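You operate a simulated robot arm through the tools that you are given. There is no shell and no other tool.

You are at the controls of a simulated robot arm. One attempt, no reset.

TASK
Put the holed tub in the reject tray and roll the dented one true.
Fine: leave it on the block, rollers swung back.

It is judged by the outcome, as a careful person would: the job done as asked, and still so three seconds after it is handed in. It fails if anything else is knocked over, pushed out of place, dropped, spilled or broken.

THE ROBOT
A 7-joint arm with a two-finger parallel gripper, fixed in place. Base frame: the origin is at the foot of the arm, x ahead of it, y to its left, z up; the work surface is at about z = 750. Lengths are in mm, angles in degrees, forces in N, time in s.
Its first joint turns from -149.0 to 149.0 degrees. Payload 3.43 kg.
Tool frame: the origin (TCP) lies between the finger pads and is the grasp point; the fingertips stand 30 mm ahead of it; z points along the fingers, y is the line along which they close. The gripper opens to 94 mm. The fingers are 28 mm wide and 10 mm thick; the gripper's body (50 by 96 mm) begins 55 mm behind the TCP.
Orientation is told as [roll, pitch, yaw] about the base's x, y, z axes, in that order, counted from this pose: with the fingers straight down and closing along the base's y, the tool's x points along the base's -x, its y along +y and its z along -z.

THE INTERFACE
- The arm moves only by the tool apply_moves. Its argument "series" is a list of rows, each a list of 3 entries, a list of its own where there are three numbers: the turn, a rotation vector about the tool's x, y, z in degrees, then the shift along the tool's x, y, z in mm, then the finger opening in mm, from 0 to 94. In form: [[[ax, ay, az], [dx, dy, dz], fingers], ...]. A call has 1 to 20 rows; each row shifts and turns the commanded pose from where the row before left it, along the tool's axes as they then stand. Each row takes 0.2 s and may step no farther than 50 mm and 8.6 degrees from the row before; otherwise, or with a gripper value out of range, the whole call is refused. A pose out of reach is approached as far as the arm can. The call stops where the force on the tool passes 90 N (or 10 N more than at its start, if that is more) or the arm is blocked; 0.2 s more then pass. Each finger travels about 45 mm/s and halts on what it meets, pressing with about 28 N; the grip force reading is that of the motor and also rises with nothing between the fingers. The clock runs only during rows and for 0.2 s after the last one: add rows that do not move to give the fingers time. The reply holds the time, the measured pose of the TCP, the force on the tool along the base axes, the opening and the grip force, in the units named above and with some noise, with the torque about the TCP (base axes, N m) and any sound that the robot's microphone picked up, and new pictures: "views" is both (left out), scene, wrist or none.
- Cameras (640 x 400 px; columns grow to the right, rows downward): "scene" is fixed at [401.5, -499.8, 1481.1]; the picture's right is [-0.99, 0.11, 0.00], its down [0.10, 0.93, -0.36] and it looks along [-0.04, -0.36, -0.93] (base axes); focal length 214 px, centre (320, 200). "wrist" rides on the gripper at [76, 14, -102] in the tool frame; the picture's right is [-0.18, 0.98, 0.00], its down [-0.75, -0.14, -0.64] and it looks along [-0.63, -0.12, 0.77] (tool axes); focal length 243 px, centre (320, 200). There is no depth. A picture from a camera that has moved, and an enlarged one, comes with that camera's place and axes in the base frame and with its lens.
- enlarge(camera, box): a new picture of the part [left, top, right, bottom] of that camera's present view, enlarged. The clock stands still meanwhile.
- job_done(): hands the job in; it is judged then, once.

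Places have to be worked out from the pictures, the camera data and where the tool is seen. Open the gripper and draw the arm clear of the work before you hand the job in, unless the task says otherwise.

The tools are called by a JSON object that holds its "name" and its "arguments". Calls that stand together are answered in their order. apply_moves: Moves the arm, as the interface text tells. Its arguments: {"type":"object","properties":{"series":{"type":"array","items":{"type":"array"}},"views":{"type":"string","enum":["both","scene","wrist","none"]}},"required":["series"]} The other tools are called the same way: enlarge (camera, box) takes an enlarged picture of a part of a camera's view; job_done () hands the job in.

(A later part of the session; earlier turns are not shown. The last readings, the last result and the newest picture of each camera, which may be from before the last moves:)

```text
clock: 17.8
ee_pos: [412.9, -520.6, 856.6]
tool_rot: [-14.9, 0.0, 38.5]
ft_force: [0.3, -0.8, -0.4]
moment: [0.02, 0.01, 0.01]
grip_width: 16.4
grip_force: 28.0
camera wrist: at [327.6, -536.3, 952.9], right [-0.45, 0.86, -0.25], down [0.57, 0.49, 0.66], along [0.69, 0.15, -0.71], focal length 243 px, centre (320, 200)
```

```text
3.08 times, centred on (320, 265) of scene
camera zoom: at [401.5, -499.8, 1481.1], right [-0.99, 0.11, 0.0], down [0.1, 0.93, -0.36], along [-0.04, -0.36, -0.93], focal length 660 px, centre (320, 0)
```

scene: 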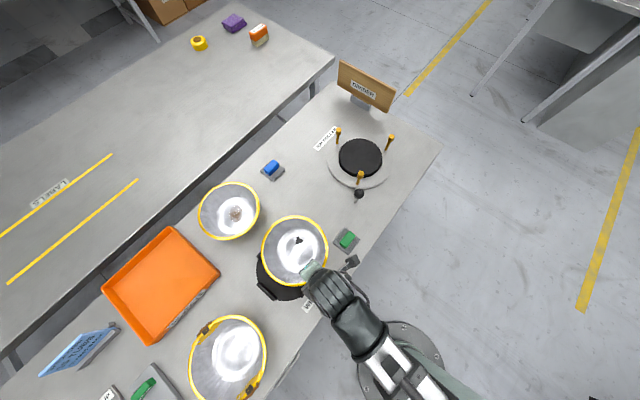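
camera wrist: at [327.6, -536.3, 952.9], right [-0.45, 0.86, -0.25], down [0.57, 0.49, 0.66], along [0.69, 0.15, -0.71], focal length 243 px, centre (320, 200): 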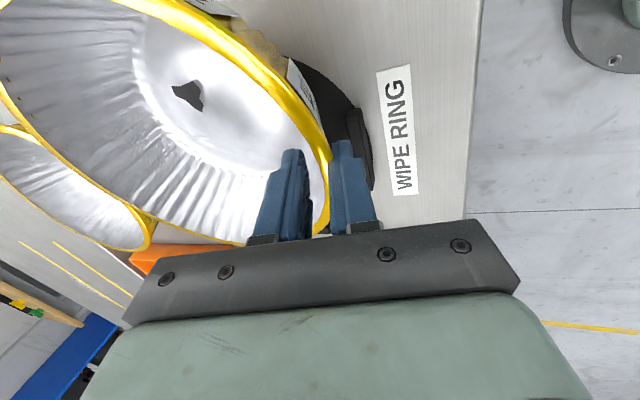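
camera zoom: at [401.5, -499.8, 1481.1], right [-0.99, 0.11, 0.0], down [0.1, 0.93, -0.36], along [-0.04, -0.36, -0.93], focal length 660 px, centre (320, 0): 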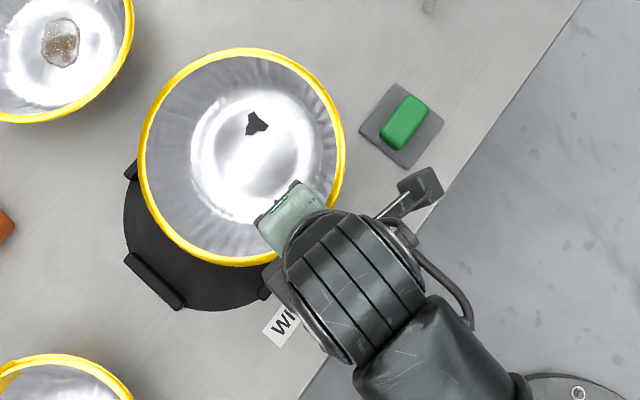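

The tub is held and lifted. I'll raise it clear of the other rims (z≈935) and yaw toward the tray bearing.

{"name": "apply_moves", "arguments": {"series": [[[0, 0, 0], [0, -5.2, -19.3], 0], [[0, 0, 0], [0, -5.2, -19.3], 0], [[0, 0, 0], [0, -5.2, -19.3], 0], [[0, 0, 0], [0, -5.2, -19.3], 0], [[0, -1.23, -4.6], [0, 0, 0], 0], [[0, -1.23, -4.6], [0, 0, 0], 0], [[0, -1.23, -4.6], [0, 0, 0], 0], [[0, -1.23, -4.6], [0, 0, 0], 0]]}}

{"name": "enlarge", "arguments": {"camera": "wrist", "box": [0, 0, 460, 250]}}

```text
clock: 19.6
ee_pos: [412.4, -521.6, 936.8]
tool_rot: [-15.0, 0.1, 57.8]
ft_force: [-0.5, 0.5, 0.4]
moment: [0.03, 0.02, 0.0]
grip_width: 16.3
grip_force: 27.2
camera wrist: at [337.7, -563.5, 1033.1], right [-0.7, 0.66, -0.25], down [0.38, 0.65, 0.66], along [0.6, 0.37, -0.71], focal length 243 px, centre (320, 200)
```

scene: 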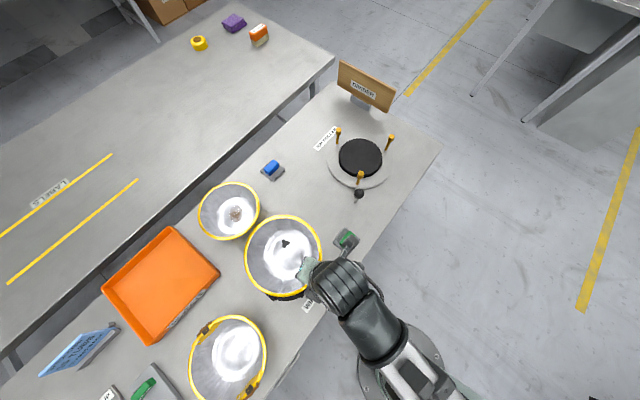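
wrist: 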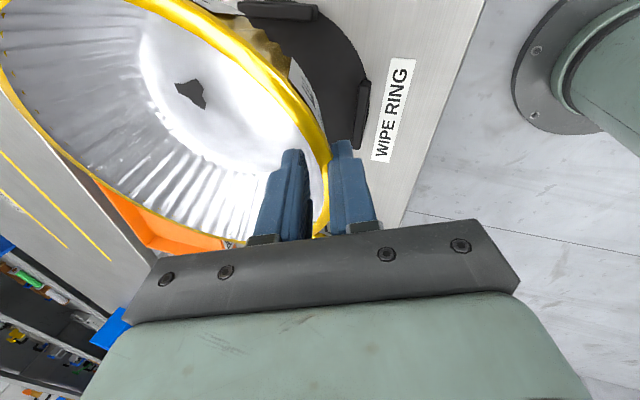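

```text
1.39 times, centred on (230, 125) of wrist
camera zoom: at [337.7, -563.5, 1033.1], right [-0.7, 0.66, -0.25], down [0.38, 0.65, 0.66], along [0.6, 0.37, -0.71], focal length 338 px, centre (445, 304)
```

zoom: 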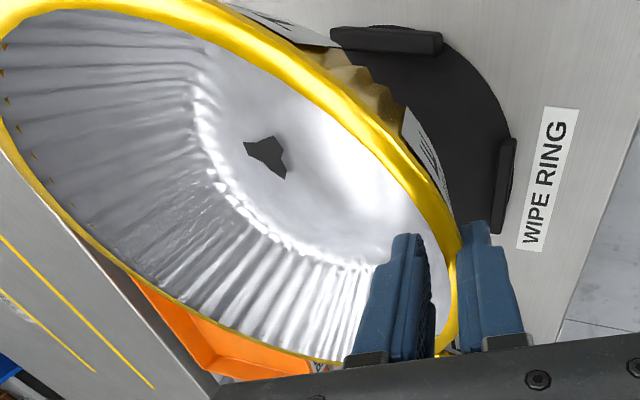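

Held firmly. Now I'll carry it level across to above the reject tray.

{"name": "apply_moves", "arguments": {"series": [[[0, 0, 0], [-21.6, -30.65, 8.2], 0], [[0, 0, 0], [-21.6, -30.65, 8.2], 0], [[0, 0, 0], [-21.6, -30.65, 8.2], 0], [[0, 0, 0], [-21.6, -30.65, 8.2], 0], [[0, 0, 0], [-21.6, -30.65, 8.2], 0], [[0, 0, 0], [-21.6, -30.65, 8.2], 0], [[0, 0, 0], [-21.6, -30.65, 8.2], 0], [[0, 0, 0], [-21.6, -30.65, 8.2], 0], [[0, 0, 0], [-21.6, -30.65, 8.2], 0], [[0, 0, 0], [-21.6, -30.65, 8.2], 0], [[0, 0, 0], [0, 0, 0], 0]]}}

{"name": "enlarge", "arguments": {"camera": "scene", "box": [60, 200, 300, 400]}}

```text
clock: 22.0
ee_pos: [795.4, -507.7, 935.6]
tool_rot: [-15.0, 0.0, 57.5]
ft_force: [0.2, -0.6, -0.3]
moment: [-0.02, 0.0, -0.01]
grip_width: 16.2
grip_force: 27.8
camera wrist: at [719.8, -549.6, 1031.4], right [-0.7, 0.67, -0.25], down [0.38, 0.65, 0.66], along [0.6, 0.36, -0.71], focal length 243 px, centre (320, 200)
```

scene: 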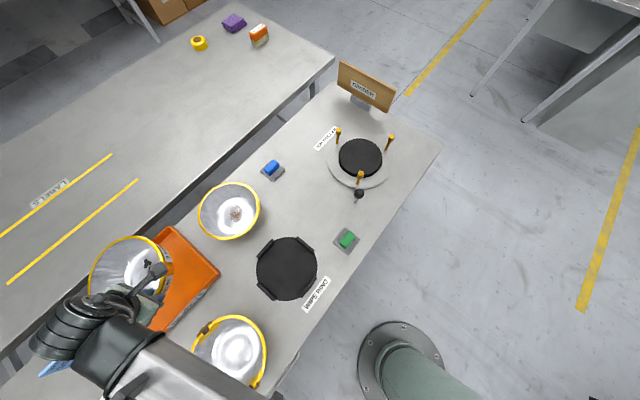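
wrist: 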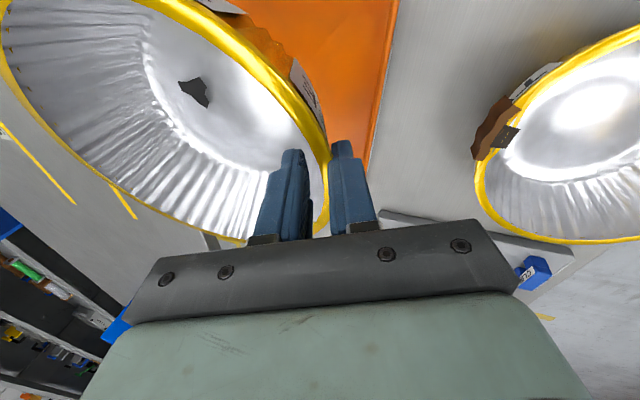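

```text
2.00 times, centred on (180, 300) of scene
camera zoom: at [401.5, -499.8, 1481.1], right [-0.99, 0.11, 0.0], down [0.1, 0.93, -0.36], along [-0.04, -0.36, -0.93], focal length 429 px, centre (600, 0)
```

zoom: 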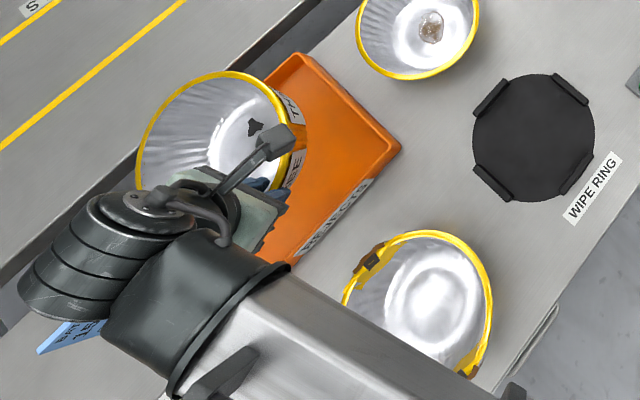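

{"name": "enlarge", "arguments": {"camera": "scene", "box": [70, 220, 230, 340]}}

{"name": "enlarge", "arguments": {"camera": "wrist", "box": [0, 0, 400, 250]}}

```text
3.33 times, centred on (150, 280) of scene
camera zoom: at [401.5, -499.8, 1481.1], right [-0.99, 0.11, 0.0], down [0.1, 0.93, -0.36], along [-0.04, -0.36, -0.93], focal length 715 px, centre (887, -67)
```

zoom: 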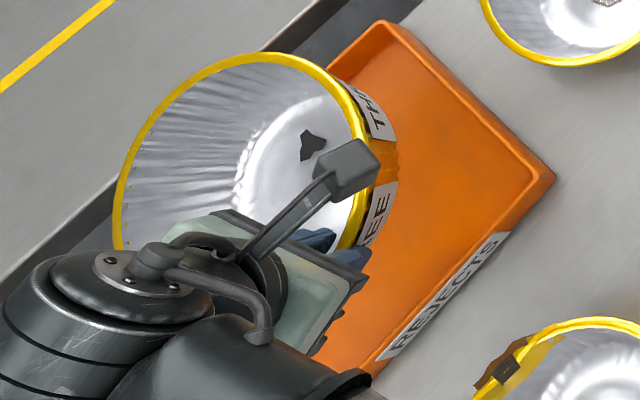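

```text
1.60 times, centred on (200, 125) of wrist
camera zoom: at [719.8, -549.6, 1031.4], right [-0.7, 0.67, -0.25], down [0.38, 0.65, 0.66], along [0.6, 0.36, -0.71], focal length 388 px, centre (512, 320)
```

zoom: 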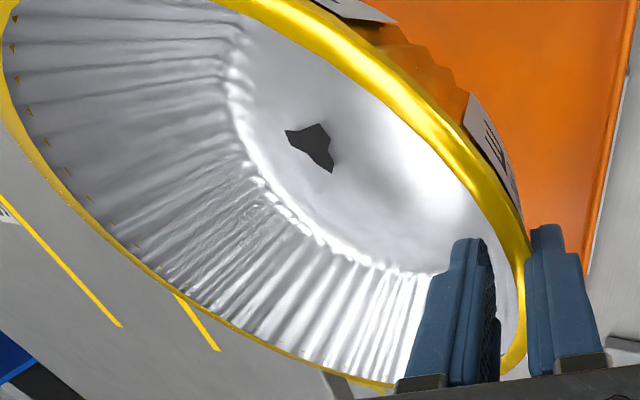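

The tub hangs with a slight tilt but is secure; its centre is over the tray. I'll shift ~10 mm away from the tray's near wall and lower to just above the tray.

{"name": "apply_moves", "arguments": {"series": [[[0, 0, 0], [0.6, 4.1, 26], 0], [[0, 0, 0], [0.6, 4.1, 26], 0], [[0, 0, 0], [0.6, 4.1, 26], 0], [[0, 0, 0], [0.6, 4.1, 20], 0], [[0, 0, 0], [0, 0, 0], 0]]}}

{"name": "enlarge", "arguments": {"camera": "scene", "box": [70, 220, 230, 360]}}

{"name": "enlarge", "arguments": {"camera": "wrist", "box": [0, 0, 450, 250]}}

```text
clock: 23.2
ee_pos: [803.5, -515.5, 837.4]
tool_rot: [-15.1, 0.0, 57.5]
ft_force: [-6.1, 0.8, 11.5]
moment: [0.14, -0.57, 0.1]
grip_width: 16.8
grip_force: 27.8
camera wrist: at [728.3, -558.2, 933.0], right [-0.7, 0.66, -0.26], down [0.38, 0.65, 0.66], along [0.6, 0.36, -0.71], focal length 243 px, centre (320, 200)
```

scene: 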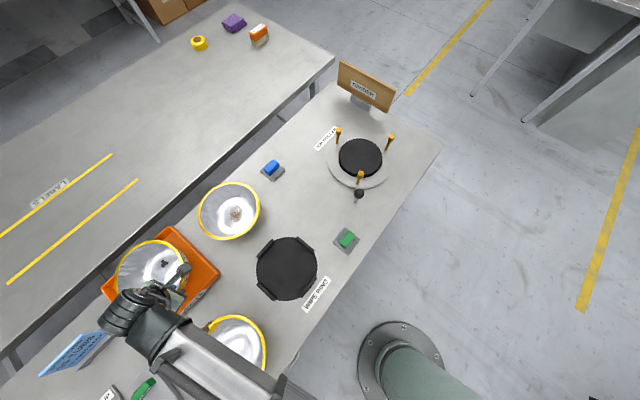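
wrist: 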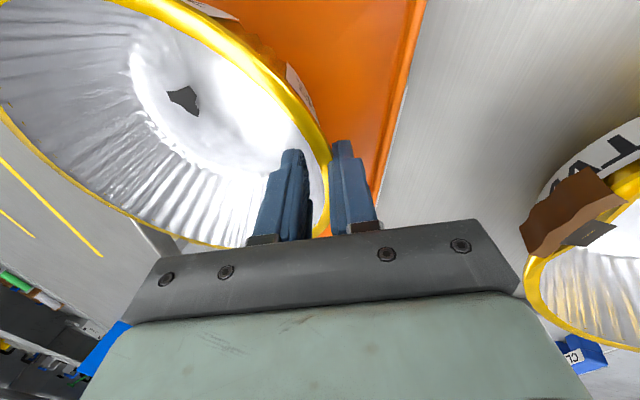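

```text
2.86 times, centred on (150, 290) of scene
camera zoom: at [401.5, -499.8, 1481.1], right [-0.99, 0.11, 0.0], down [0.1, 0.93, -0.36], along [-0.04, -0.36, -0.93], focal length 613 px, centre (806, -57)
```

zoom: 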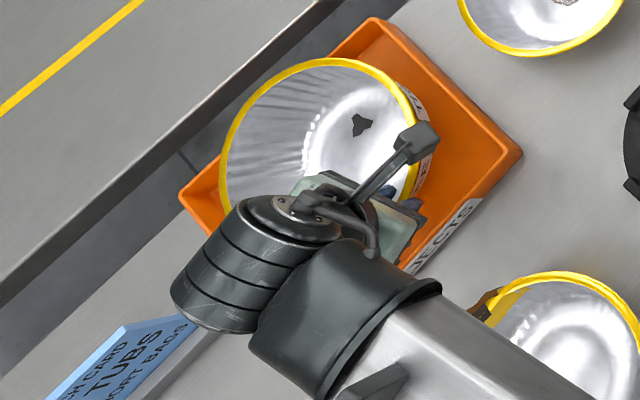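

```text
1.42 times, centred on (225, 125) of wrist
camera zoom: at [728.3, -558.2, 933.0], right [-0.7, 0.66, -0.26], down [0.38, 0.65, 0.66], along [0.6, 0.36, -0.71], focal length 345 px, centre (455, 307)
```

zoom: 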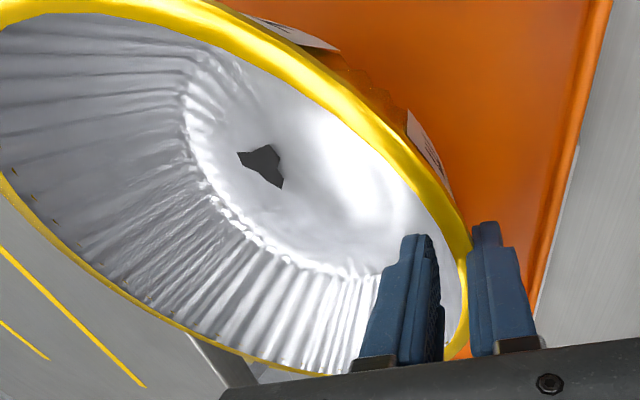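

Contact at z≈837 shows the tub is rolled about the radial line (its CCW side low, ~15–20°). I'll lift slightly and roll the tool about that axis to level the tub, then look again.

{"name": "apply_moves", "arguments": {"series": [[[0, 0, 0], [0, -3.9, -14.5], 0], [[0, 0, 0], [0, -3.9, -14.5], 0], [[0, -7.72, 2.07], [0, 0, 0], 0], [[0, -7.72, 2.07], [0, 0, 0], 0], [[0, 0, 0], [0, 0, 0], 0]]}}

{"name": "enlarge", "arguments": {"camera": "scene", "box": [70, 220, 230, 360]}}

{"name": "enlarge", "arguments": {"camera": "wrist", "box": [0, 0, 450, 250]}}

```text
clock: 24.4
ee_pos: [802.0, -515.8, 867.0]
tool_rot: [-15.0, -16.1, 57.5]
ft_force: [0.4, 0.2, -0.2]
moment: [0.03, 0.01, -0.03]
grip_width: 16.5
grip_force: 28.0
camera wrist: at [714.7, -578.2, 938.7], right [-0.67, 0.72, -0.19], down [0.27, 0.47, 0.84], along [0.69, 0.51, -0.51], focal length 243 px, centre (320, 200)
```

scene: 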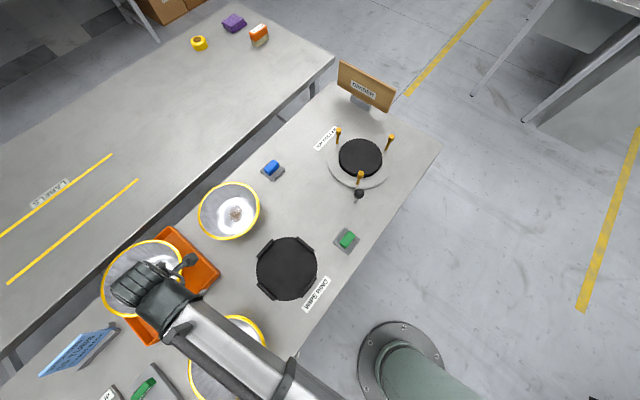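
wrist: 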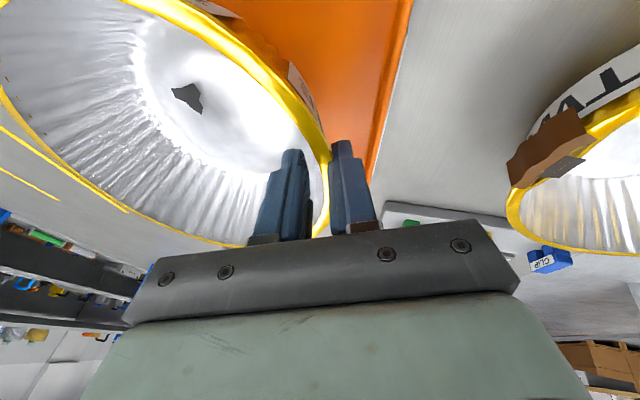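

```text
2.86 times, centred on (150, 290) of scene
camera zoom: at [401.5, -499.8, 1481.1], right [-0.99, 0.11, 0.0], down [0.1, 0.93, -0.36], along [-0.04, -0.36, -0.93], focal length 613 px, centre (806, -57)
```

zoom: 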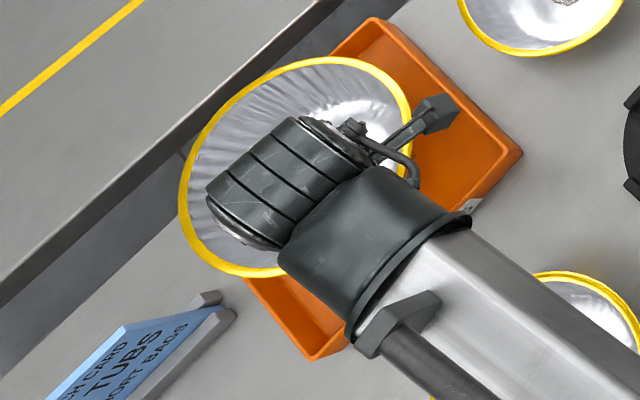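

```text
1.42 times, centred on (225, 125) of wrist
camera zoom: at [714.7, -578.2, 938.7], right [-0.67, 0.72, -0.19], down [0.27, 0.47, 0.84], along [0.69, 0.51, -0.51], focal length 345 px, centre (455, 307)
```

zoom: 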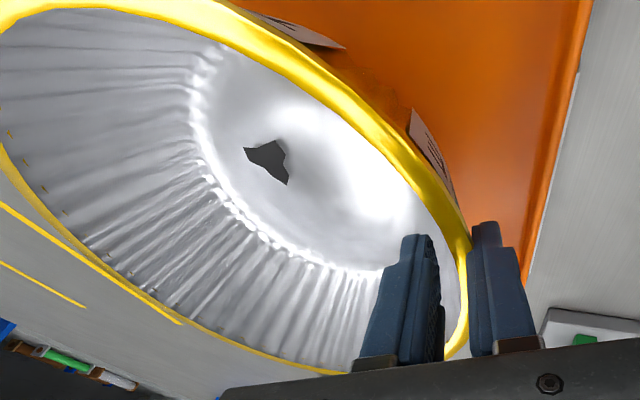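

The tub now looks level and centred over the tray. I'll lower straight down in steps, watching for floor contact near z≈812.

{"name": "apply_moves", "arguments": {"series": [[[0, 0, 0], [5.5, 5, 18.6], 0], [[0, 0, 0], [5.5, 5, 18.6], 0], [[0, 0, 0], [1.4, 1.25, 4.6], 0], [[0, 0, 0], [0, 0, 0], 0]], "views": "none"}}

```text
clock: 25.4
ee_pos: [804.0, -514.1, 824.9]
tool_rot: [-15.1, -16.1, 57.6]
ft_force: [-0.5, 15.7, 31.3]
moment: [0.05, -0.19, 0.08]
grip_width: 18.4
grip_force: 28.0
```

{"name": "apply_moves", "arguments": {"series": [[[0, 0, 0], [0, 0, 0], 0]]}}

{"name": "enlarge", "arguments": {"camera": "scene", "box": [70, 220, 230, 360]}}

{"name": "enlarge", "arguments": {"camera": "wrist", "box": [0, 0, 450, 250]}}

```text
clock: 25.8
ee_pos: [804.2, -515.7, 823.8]
tool_rot: [-15.1, -16.0, 57.7]
ft_force: [0.8, 11.5, 30.8]
moment: [-0.1, -0.23, 0.09]
grip_width: 18.7
grip_force: 27.6
camera wrist: at [715.6, -577.5, 895.4], right [-0.67, 0.72, -0.2], down [0.26, 0.47, 0.84], along [0.7, 0.51, -0.51], focal length 243 px, centre (320, 200)
```

scene: 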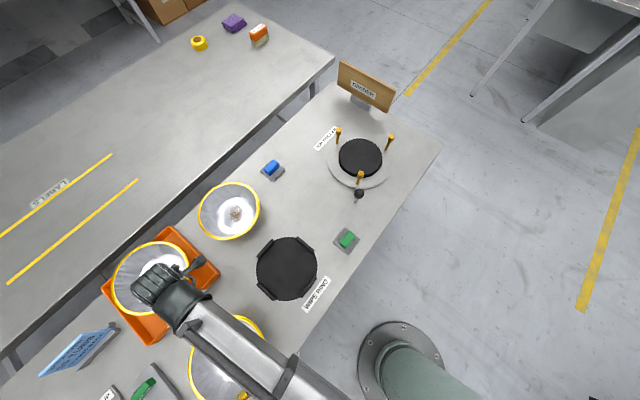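
wrist: 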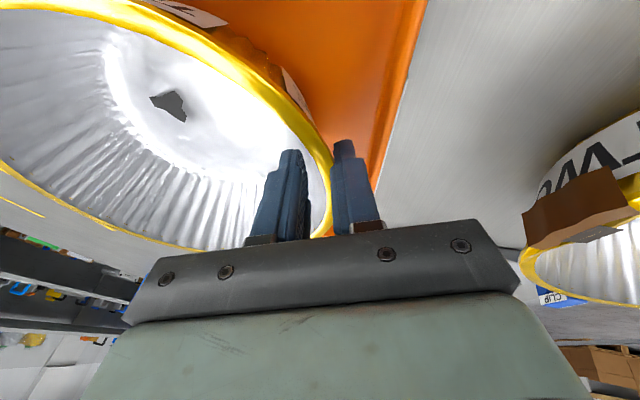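

```text
2.86 times, centred on (150, 290) of scene
camera zoom: at [401.5, -499.8, 1481.1], right [-0.99, 0.11, 0.0], down [0.1, 0.93, -0.36], along [-0.04, -0.36, -0.93], focal length 613 px, centre (806, -57)
```

zoom: 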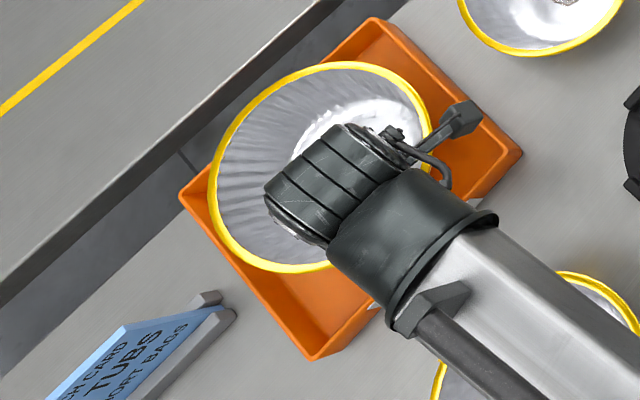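

```text
1.42 times, centred on (225, 125) of wrist
camera zoom: at [715.6, -577.5, 895.4], right [-0.67, 0.72, -0.2], down [0.26, 0.47, 0.84], along [0.7, 0.51, -0.51], focal length 345 px, centre (455, 307)
```

zoom: 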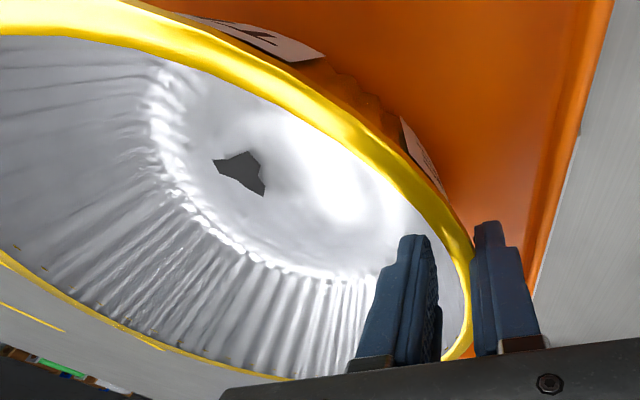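

Near side of the tub has touched the tray floor with the far side slightly high. I'll ease the far side down by ~4°, then open the fingers modestly and check.

{"name": "apply_moves", "arguments": {"series": [[[-4, 0, 0], [0, 0, 0], 0], [[0, 0, 0], [0, 0, 0], 0], [[0, 0, 0], [0, 0, 0], 22], [[0, 0, 0], [0, 0, 0], 28], [[0, 0, 0], [0, 0, 0], 34], [[0, 0, 0], [0, 0, 0], 34]]}}

{"name": "enlarge", "arguments": {"camera": "scene", "box": [70, 220, 230, 360]}}

{"name": "enlarge", "arguments": {"camera": "wrist", "box": [0, 0, 450, 250]}}

```text
clock: 27.2
ee_pos: [803.7, -516.0, 822.4]
tool_rot: [-11.1, -16.1, 57.5]
ft_force: [-0.4, -0.9, -0.4]
moment: [0.01, -0.02, 0.0]
grip_width: 34.0
grip_force: 0.1
camera wrist: at [721.3, -582.2, 896.7], right [-0.69, 0.71, -0.13], down [0.31, 0.45, 0.84], along [0.65, 0.54, -0.53], focal length 243 px, centre (320, 200)
```

scene: 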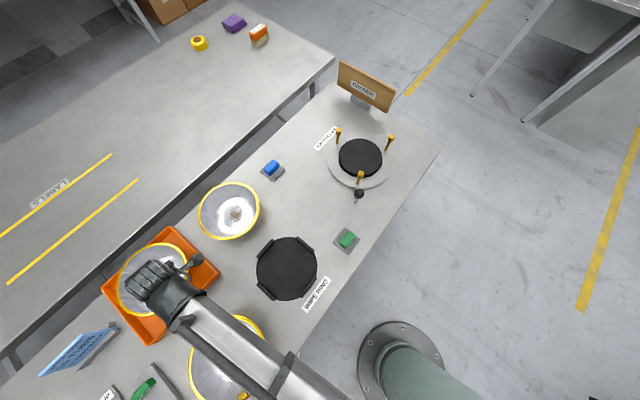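
wrist: 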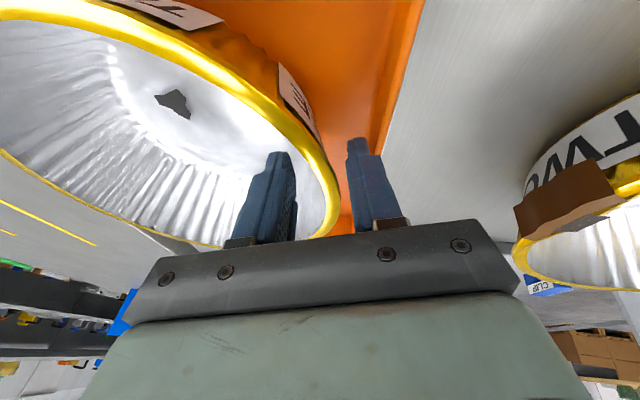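

```text
2.86 times, centred on (150, 290) of scene
camera zoom: at [401.5, -499.8, 1481.1], right [-0.99, 0.11, 0.0], down [0.1, 0.93, -0.36], along [-0.04, -0.36, -0.93], focal length 613 px, centre (806, -57)
```

zoom: 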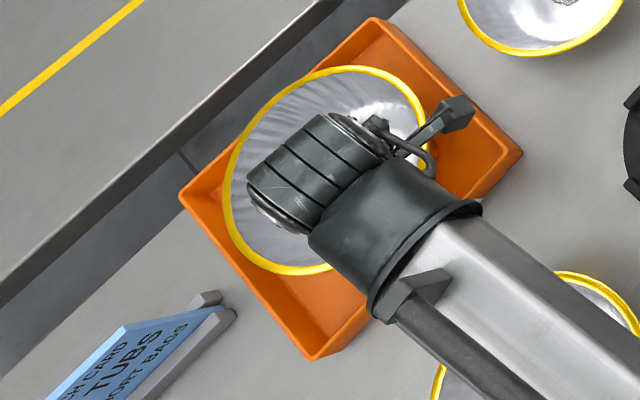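

```text
1.42 times, centred on (225, 125) of wrist
camera zoom: at [721.3, -582.2, 896.7], right [-0.69, 0.71, -0.13], down [0.31, 0.45, 0.84], along [0.65, 0.54, -0.53], focal length 345 px, centre (455, 307)
```

zoom: 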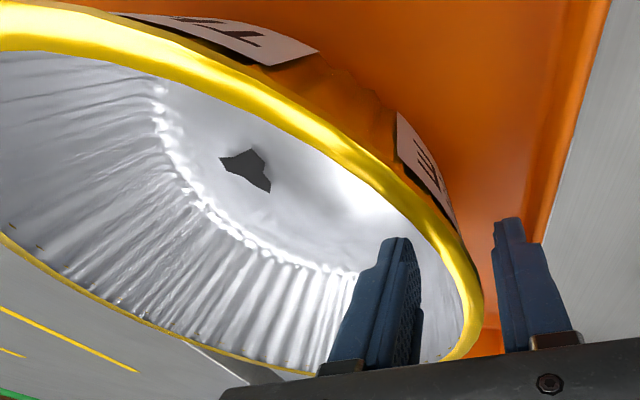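

Released; the tub is resting in the tray. I'll back straight out along the tool axis and re-level the wrist.

{"name": "apply_moves", "arguments": {"series": [[[0, 0, 0], [0, 0, -12], 34], [[0, 0, 0], [0, 0, -20], 34], [[0, 0, 0], [0, 0, -30], 40], [[0, 0, 0], [0, 0, -40], 40], [[0, 0, 0], [0, 0, -40], 40], [[0, 8, -2.1], [0, 0, 0], 40], [[0, 8, -2.1], [0, 0, 0], 40], [[-4, 0, 0], [0, 0, 0], 40]]}}

{"name": "enlarge", "arguments": {"camera": "scene", "box": [70, 220, 290, 400]}}

```text
clock: 29.0
ee_pos: [758.7, -534.5, 956.7]
tool_rot: [-7.1, 0.6, 58.6]
ft_force: [-0.5, 0.0, -0.9]
moment: [-0.01, -0.01, -0.04]
grip_width: 39.9
grip_force: 0.1
camera wrist: at [697.1, -584.2, 1058.4], right [-0.74, 0.66, -0.12], down [0.45, 0.62, 0.65], along [0.51, 0.42, -0.75], focal length 243 px, centre (320, 200)
```

scene: 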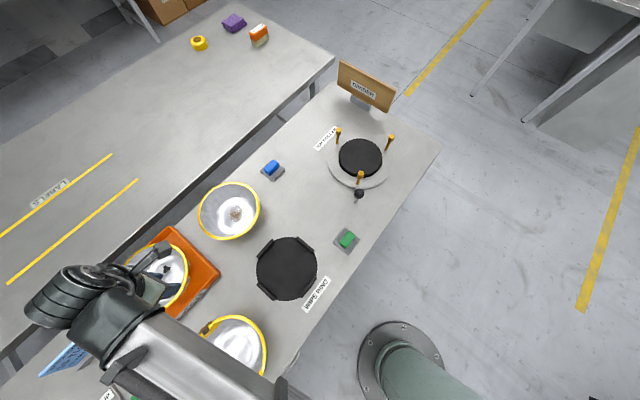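
wrist: 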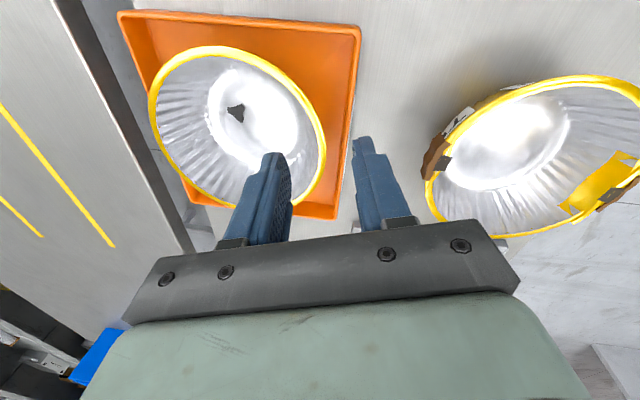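

```text
2.22 times, centred on (180, 310) of scene
camera zoom: at [401.5, -499.8, 1481.1], right [-0.99, 0.11, 0.0], down [0.1, 0.93, -0.36], along [-0.04, -0.36, -0.93], focal length 477 px, centre (631, -44)
```

zoom: 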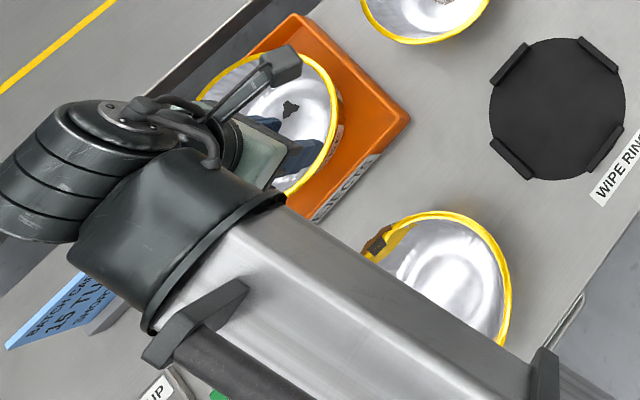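

THREE now rests neatly in the reject tray. Next, TWO: I'll move to its −x side (away from both dents at bearings ≈134° and −54°), turning the wrist to yaw ≈98° and tilting ~22°.

{"name": "apply_moves", "arguments": {"series": [[[0, 0, 0], [-4.9, 37.7, -10.9], 40], [[0, 0, 0], [-4.9, 37.7, -10.9], 40], [[0, 0, 0], [-4.9, 37.7, -10.9], 40], [[0, 0, 0], [-4.9, 37.7, -10.9], 40], [[0, 0, 0], [-4.9, 37.7, -10.9], 40], [[0, 0, 0], [-4.9, 37.7, -10.9], 40], [[0, 0, 0], [-4.9, 37.7, -10.9], 40], [[0, -0.97, -7.82], [0, 0, 0], 40], [[0, -0.97, -7.82], [0, 0, 0], 40], [[0, -0.97, -7.82], [0, 0, 0], 40], [[0, -0.97, -7.82], [0, 0, 0], 40], [[0, -0.97, -7.82], [0, 0, 0], 40], [[7.5, 0, 0], [0, 0, 0], 40], [[7.5, 0, 0], [0, 0, 0], 40], [[0, 0, 0], [0, 0, 0], 40]]}}

{"name": "enlarge", "arguments": {"camera": "scene", "box": [60, 210, 300, 400]}}

```text
clock: 32.2
ee_pos: [546.4, -362.6, 999.1]
tool_rot: [-22.0, 0.4, 98.1]
ft_force: [-0.2, -0.2, 0.0]
moment: [-0.01, 0.0, 0.02]
grip_width: 40.0
grip_force: 0.0
camera wrist: at [505.1, -444.3, 1090.6], right [-0.93, 0.05, -0.37], down [-0.21, 0.74, 0.64], along [0.3, 0.67, -0.67], focal length 243 px, centre (320, 200)
```

scene: 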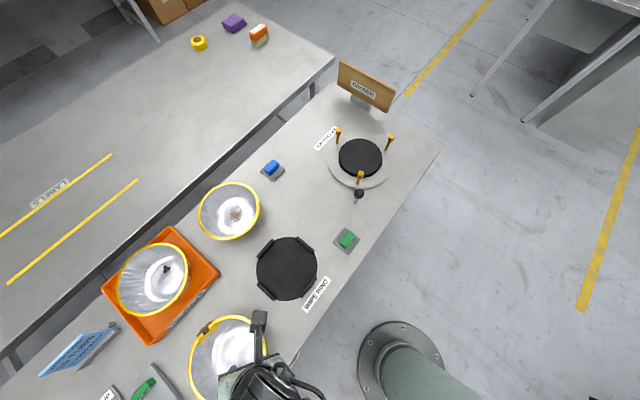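
wrist: 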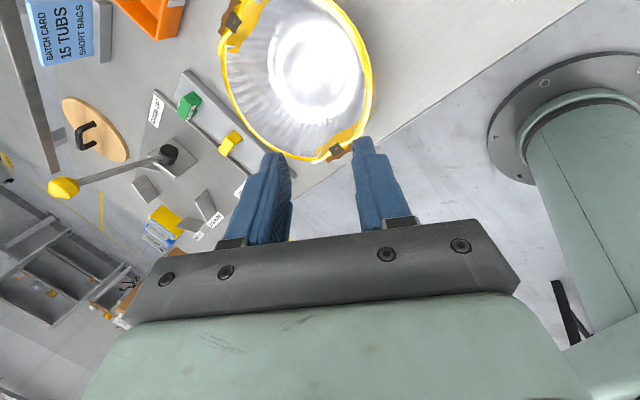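

```text
2.11 times, centred on (180, 305) of scene
camera zoom: at [401.5, -499.8, 1481.1], right [-0.99, 0.11, 0.0], down [0.1, 0.93, -0.36], along [-0.04, -0.36, -0.93], focal length 452 px, centre (615, -21)
```

zoom: 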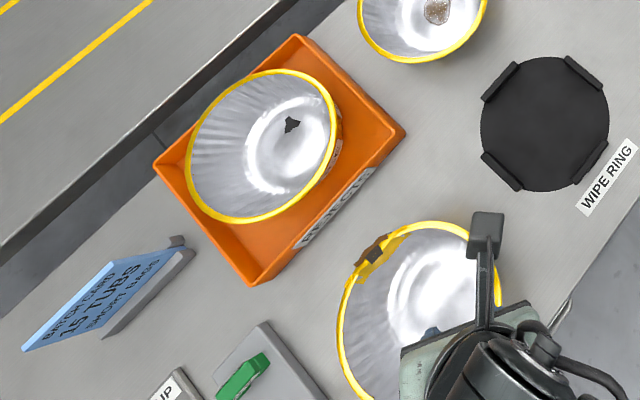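

THREE sits well in the tray. TWO's centre is ≈ (661,-342); I'll descend to a stand-off just above its −x rim and check alignment.

{"name": "apply_moves", "arguments": {"series": [[[0, 0, 0], [-1.1, 13.6, 32], 40], [[0, 0, 0], [-1.1, 13.6, 32], 40], [[0, 0, 0], [-1.1, 13.6, 32], 40], [[0, 0, 0], [-1.1, 13.6, 32], 40], [[0, 0, 0], [0, 0, 0], 40]]}}

{"name": "enlarge", "arguments": {"camera": "wrist", "box": [180, 0, 460, 230]}}

{"name": "enlarge", "arguments": {"camera": "scene", "box": [170, 290, 320, 400]}}

```text
clock: 33.4
ee_pos: [543.8, -359.5, 860.2]
tool_rot: [-21.8, 0.5, 98.0]
ft_force: [-0.2, -0.5, -0.7]
moment: [0.0, 0.0, 0.01]
grip_width: 40.1
grip_force: 0.0
camera wrist: at [502.3, -440.3, 951.6], right [-0.93, 0.05, -0.37], down [-0.21, 0.74, 0.64], along [0.3, 0.67, -0.67], focal length 243 px, centre (320, 200)
```

scene: 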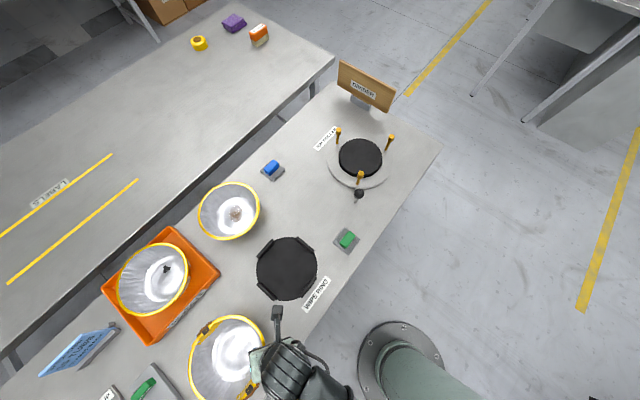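
wrist: 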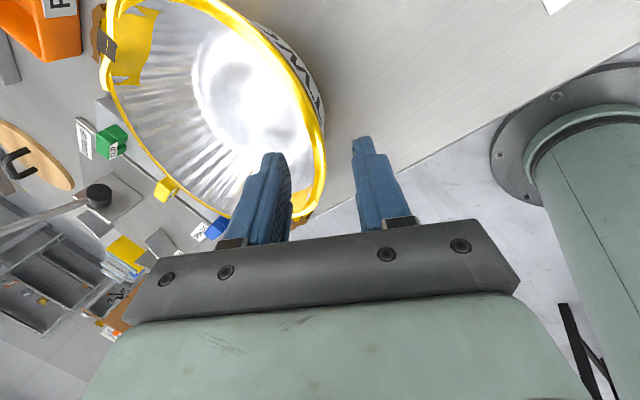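

```text
1.74 times, centred on (320, 115) of wrist
camera zoom: at [502.3, -440.3, 951.6], right [-0.93, 0.05, -0.37], down [-0.21, 0.74, 0.64], along [0.3, 0.67, -0.67], focal length 422 px, centre (320, 348)
```

zoom: 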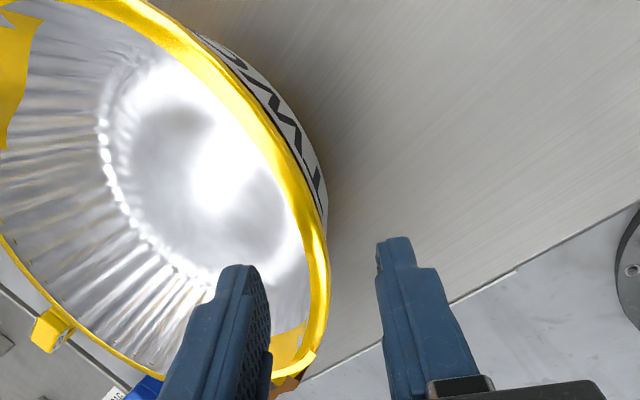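

```text
3.64 times, centred on (245, 345) of scene
camera zoom: at [401.5, -499.8, 1481.1], right [-0.99, 0.11, 0.0], down [0.1, 0.93, -0.36], along [-0.04, -0.36, -0.93], focal length 780 px, centre (593, -327)
```

zoom: 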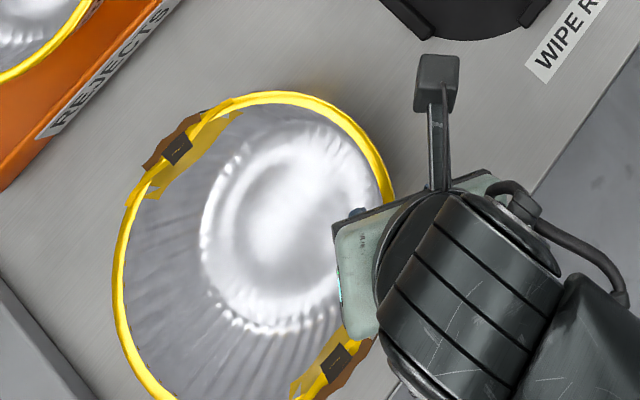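

Rim is centred and its tangent matches the pads, clear of the dent. Advancing along the tool axis most of the way, then a check.

{"name": "apply_moves", "arguments": {"series": [[[0, 0, 0], [0, -1, 15], 40], [[0, 0, 0], [0, -1, 15], 40], [[0, 0, 0], [0, 0, 14], 34], [[0, 0, 0], [0, 0, 0], 34]]}}

{"name": "enlarge", "arguments": {"camera": "wrist", "box": [180, 0, 460, 230]}}

```text
clock: 34.4
ee_pos: [562.4, -356.9, 820.3]
tool_rot: [-22.0, 0.4, 98.0]
ft_force: [-0.9, 0.3, 0.0]
moment: [-0.01, -0.01, -0.01]
grip_width: 34.0
grip_force: 0.1
camera wrist: at [520.7, -438.5, 910.8], right [-0.93, 0.05, -0.37], down [-0.21, 0.74, 0.64], along [0.3, 0.67, -0.67], focal length 243 px, centre (320, 200)
```

scene: 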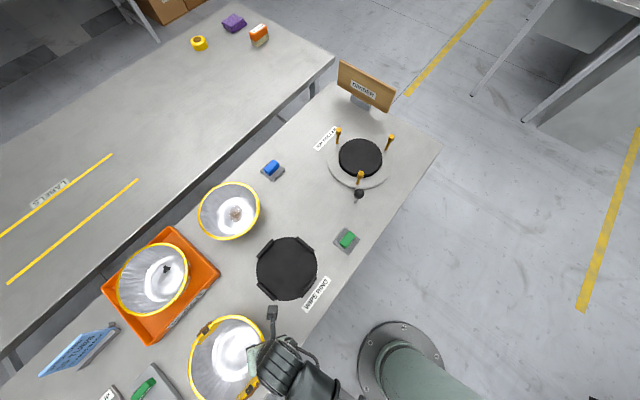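
wrist: 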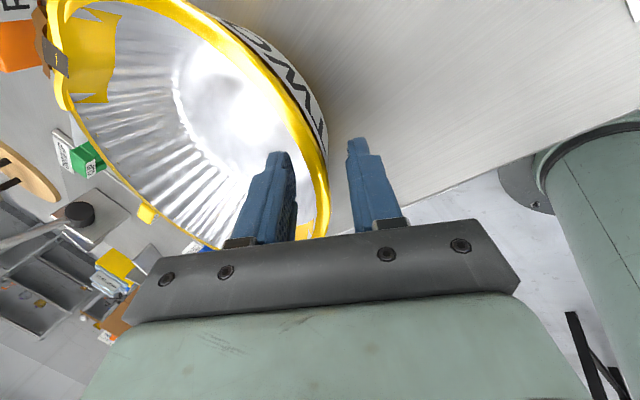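

```text
1.74 times, centred on (320, 115) of wrist
camera zoom: at [520.7, -438.5, 910.8], right [-0.93, 0.05, -0.37], down [-0.21, 0.74, 0.64], along [0.3, 0.67, -0.67], focal length 422 px, centre (320, 348)
```

zoom: 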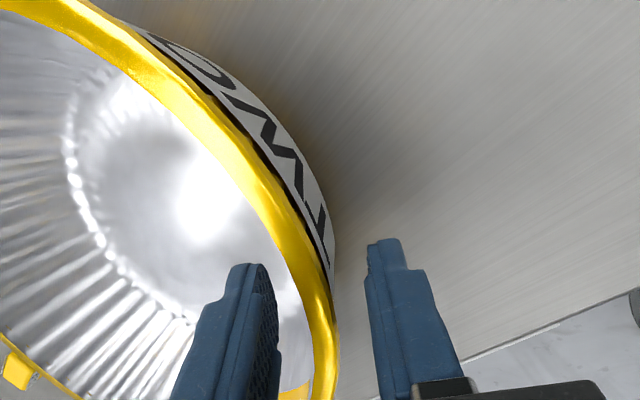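

{"name": "apply_moves", "arguments": {"series": [[[0, 0, 0], [0, 0, 9], 34], [[0, 0, 0], [0, 0, 8], 34], [[0, 0, 0], [0, 0, 0], 26], [[0, 0, 0], [0, 0, 0], 20], [[0, 0, 0], [0, 0, 0], 14], [[0, 0, 0], [0, 0, 0], 8], [[0, 0, 0], [0, 0, 0], 0], [[0, 0, 0], [0, 0, 0], 0]]}}

{"name": "enlarge", "arguments": {"camera": "wrist", "box": [180, 0, 460, 230]}}

{"name": "enlarge", "arguments": {"camera": "scene", "box": [170, 290, 320, 400]}}

```text
clock: 36.2
ee_pos: [567.7, -356.3, 804.5]
tool_rot: [-21.9, 0.5, 98.0]
ft_force: [0.1, 1.5, 1.9]
moment: [-0.07, -0.11, 0.07]
grip_width: 18.8
grip_force: 28.2
camera wrist: at [526.8, -438.4, 895.2], right [-0.93, 0.05, -0.37], down [-0.21, 0.74, 0.64], along [0.3, 0.67, -0.67], focal length 243 px, centre (320, 200)
```

scene: 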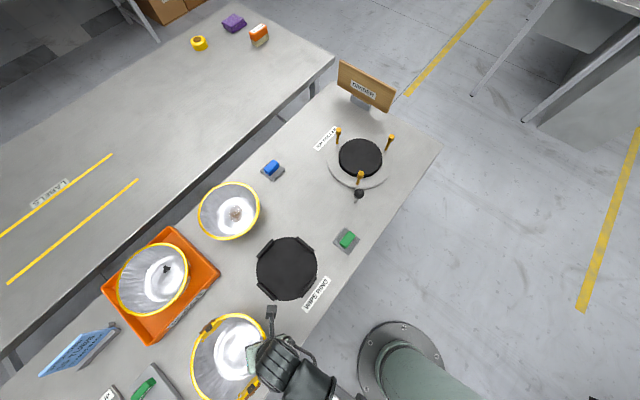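
wrist: 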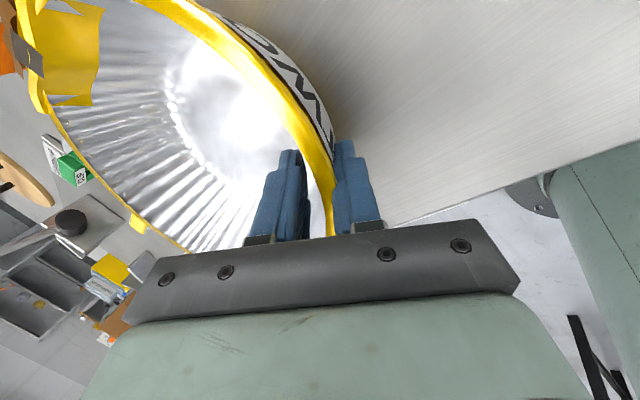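

```text
1.74 times, centred on (320, 115) of wrist
camera zoom: at [526.8, -438.4, 895.2], right [-0.93, 0.05, -0.37], down [-0.21, 0.74, 0.64], along [0.3, 0.67, -0.67], focal length 422 px, centre (320, 348)
```

zoom: 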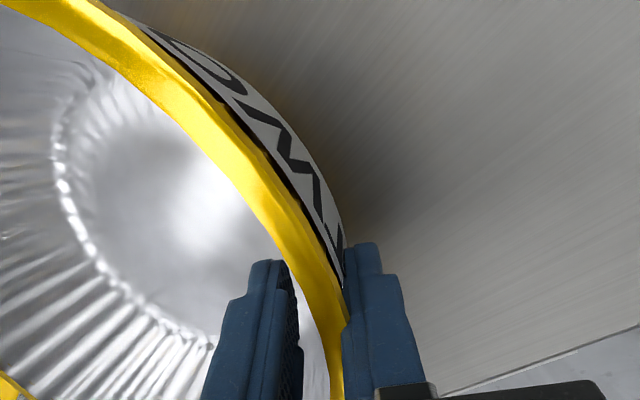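

```text
3.64 times, centred on (245, 345) of scene
camera zoom: at [401.5, -499.8, 1481.1], right [-0.99, 0.11, 0.0], down [0.1, 0.93, -0.36], along [-0.04, -0.36, -0.93], focal length 780 px, centre (593, -327)
```

zoom: 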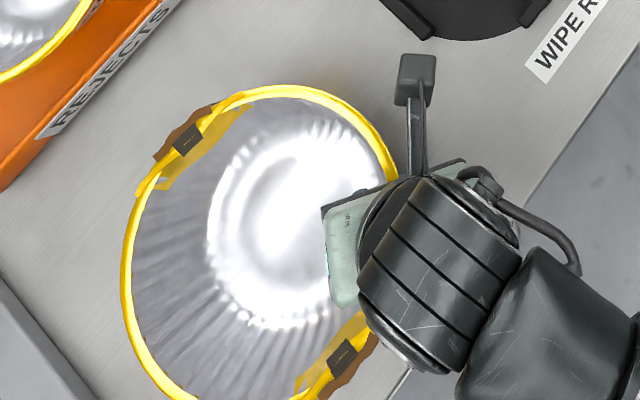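

Gripped with low side loads (Fz≈2 N). Lifting slowly 30 mm and comparing the rim in the wrist view for any slip.

{"name": "apply_moves", "arguments": {"series": [[[0, 0, 0], [0, -1.1, -2.8], 0], [[0, 0, 0], [0, -1.9, -4.6], 0], [[0, 0, 0], [0, -3.7, -9.3], 0], [[0, 0, 0], [0, -5.6, -13.9], 0], [[0, 0, 0], [0, 0, 0], 0]]}}

{"name": "enlarge", "arguments": {"camera": "wrist", "box": [0, 0, 460, 250]}}

{"name": "enlarge", "arguments": {"camera": "scene", "box": [170, 290, 320, 400]}}

```text
clock: 37.4
ee_pos: [567.0, -358.2, 836.5]
tool_rot: [-21.7, 0.4, 98.0]
ft_force: [-0.3, 0.5, -0.2]
moment: [-0.01, 0.01, 0.0]
grip_width: 18.7
grip_force: 28.3
camera wrist: at [526.6, -438.6, 928.2], right [-0.93, 0.05, -0.37], down [-0.21, 0.74, 0.64], along [0.3, 0.67, -0.67], focal length 243 px, centre (320, 200)
```

scene: 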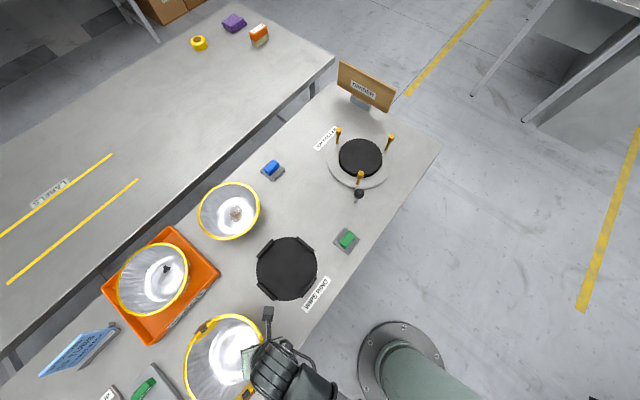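
wrist: 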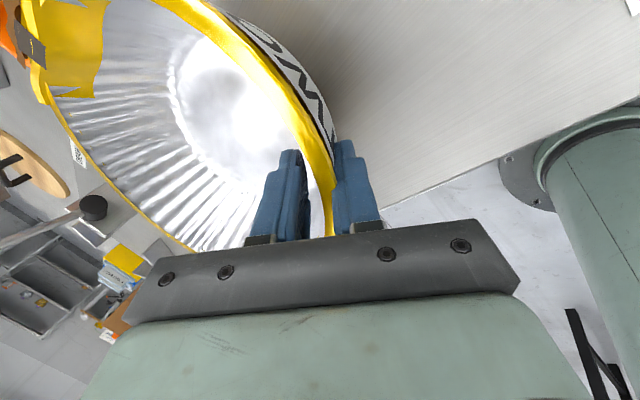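

```text
1.39 times, centred on (230, 125) of wrist
camera zoom: at [526.6, -438.6, 928.2], right [-0.93, 0.05, -0.37], down [-0.21, 0.74, 0.64], along [0.3, 0.67, -0.67], focal length 338 px, centre (445, 304)
```

zoom: 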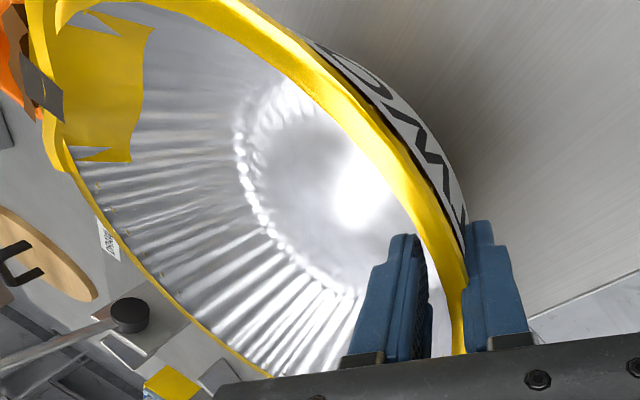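

```text
3.64 times, centred on (245, 345) of scene
camera zoom: at [401.5, -499.8, 1481.1], right [-0.99, 0.11, 0.0], down [0.1, 0.93, -0.36], along [-0.04, -0.36, -0.93], focal length 780 px, centre (593, -327)
```

zoom: 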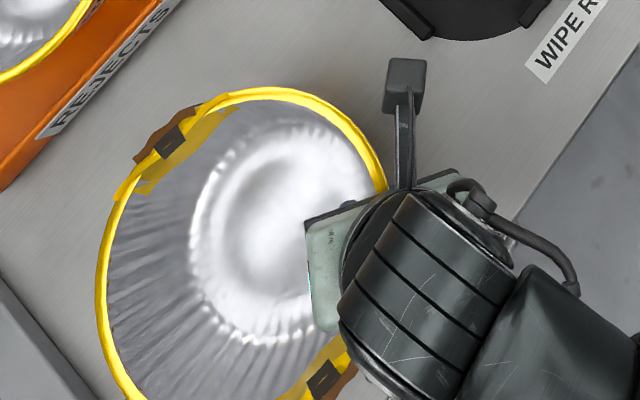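

TWO is held steady with no visible slip. I'll raise to ~z 956 and yaw −85° in place (tub sweeps clear of the lever side).

{"name": "apply_moves", "arguments": {"series": [[[0, 0, 0], [0, -5.6, -13.9], 0], [[0, 0, 0], [0, -7.5, -18.5], 0], [[0, 0, 0], [0, -7.5, -18.5], 0], [[0, 0, 0], [0, -7.5, -18.5], 0], [[0, 0, 0], [0, -7.5, -18.5], 0], [[0, 0, 0], [0, -7.5, -18.5], 0], [[0, 3.18, 7.88], [0, 0, 0], 0], [[0, 3.18, 7.88], [0, 0, 0], 0], [[0, 3.18, 7.88], [0, 0, 0], 0], [[0, 3.18, 7.88], [0, 0, 0], 0], [[0, 3.18, 7.88], [0, 0, 0], 0], [[0, 3.18, 7.88], [0, 0, 0], 0], [[0, 3.18, 7.88], [0, 0, 0], 0], [[0, 3.18, 7.88], [0, 0, 0], 0], [[0, 3.18, 7.88], [0, 0, 0], 0], [[0, 3.18, 7.88], [0, 0, 0], 0]]}}

```text
clock: 40.8
ee_pos: [567.5, -356.3, 952.6]
tool_rot: [-22.4, 0.1, 12.9]
ft_force: [-0.4, 0.1, -0.4]
moment: [0.0, 0.0, 0.0]
grip_width: 18.4
grip_force: 27.7
camera wrist: at [481.5, -322.2, 1042.8], right [-0.02, 0.93, -0.38], down [0.71, 0.28, 0.64], along [0.7, -0.25, -0.67], focal length 243 px, centre (320, 200)
```

scene: 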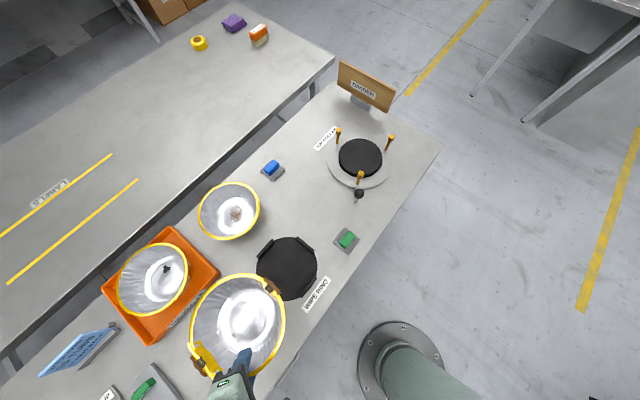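
wrist: 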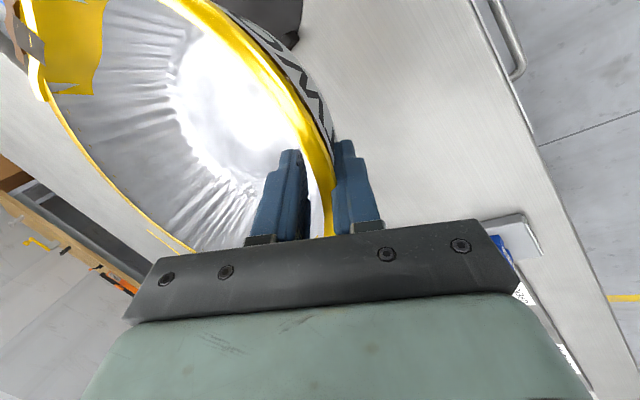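

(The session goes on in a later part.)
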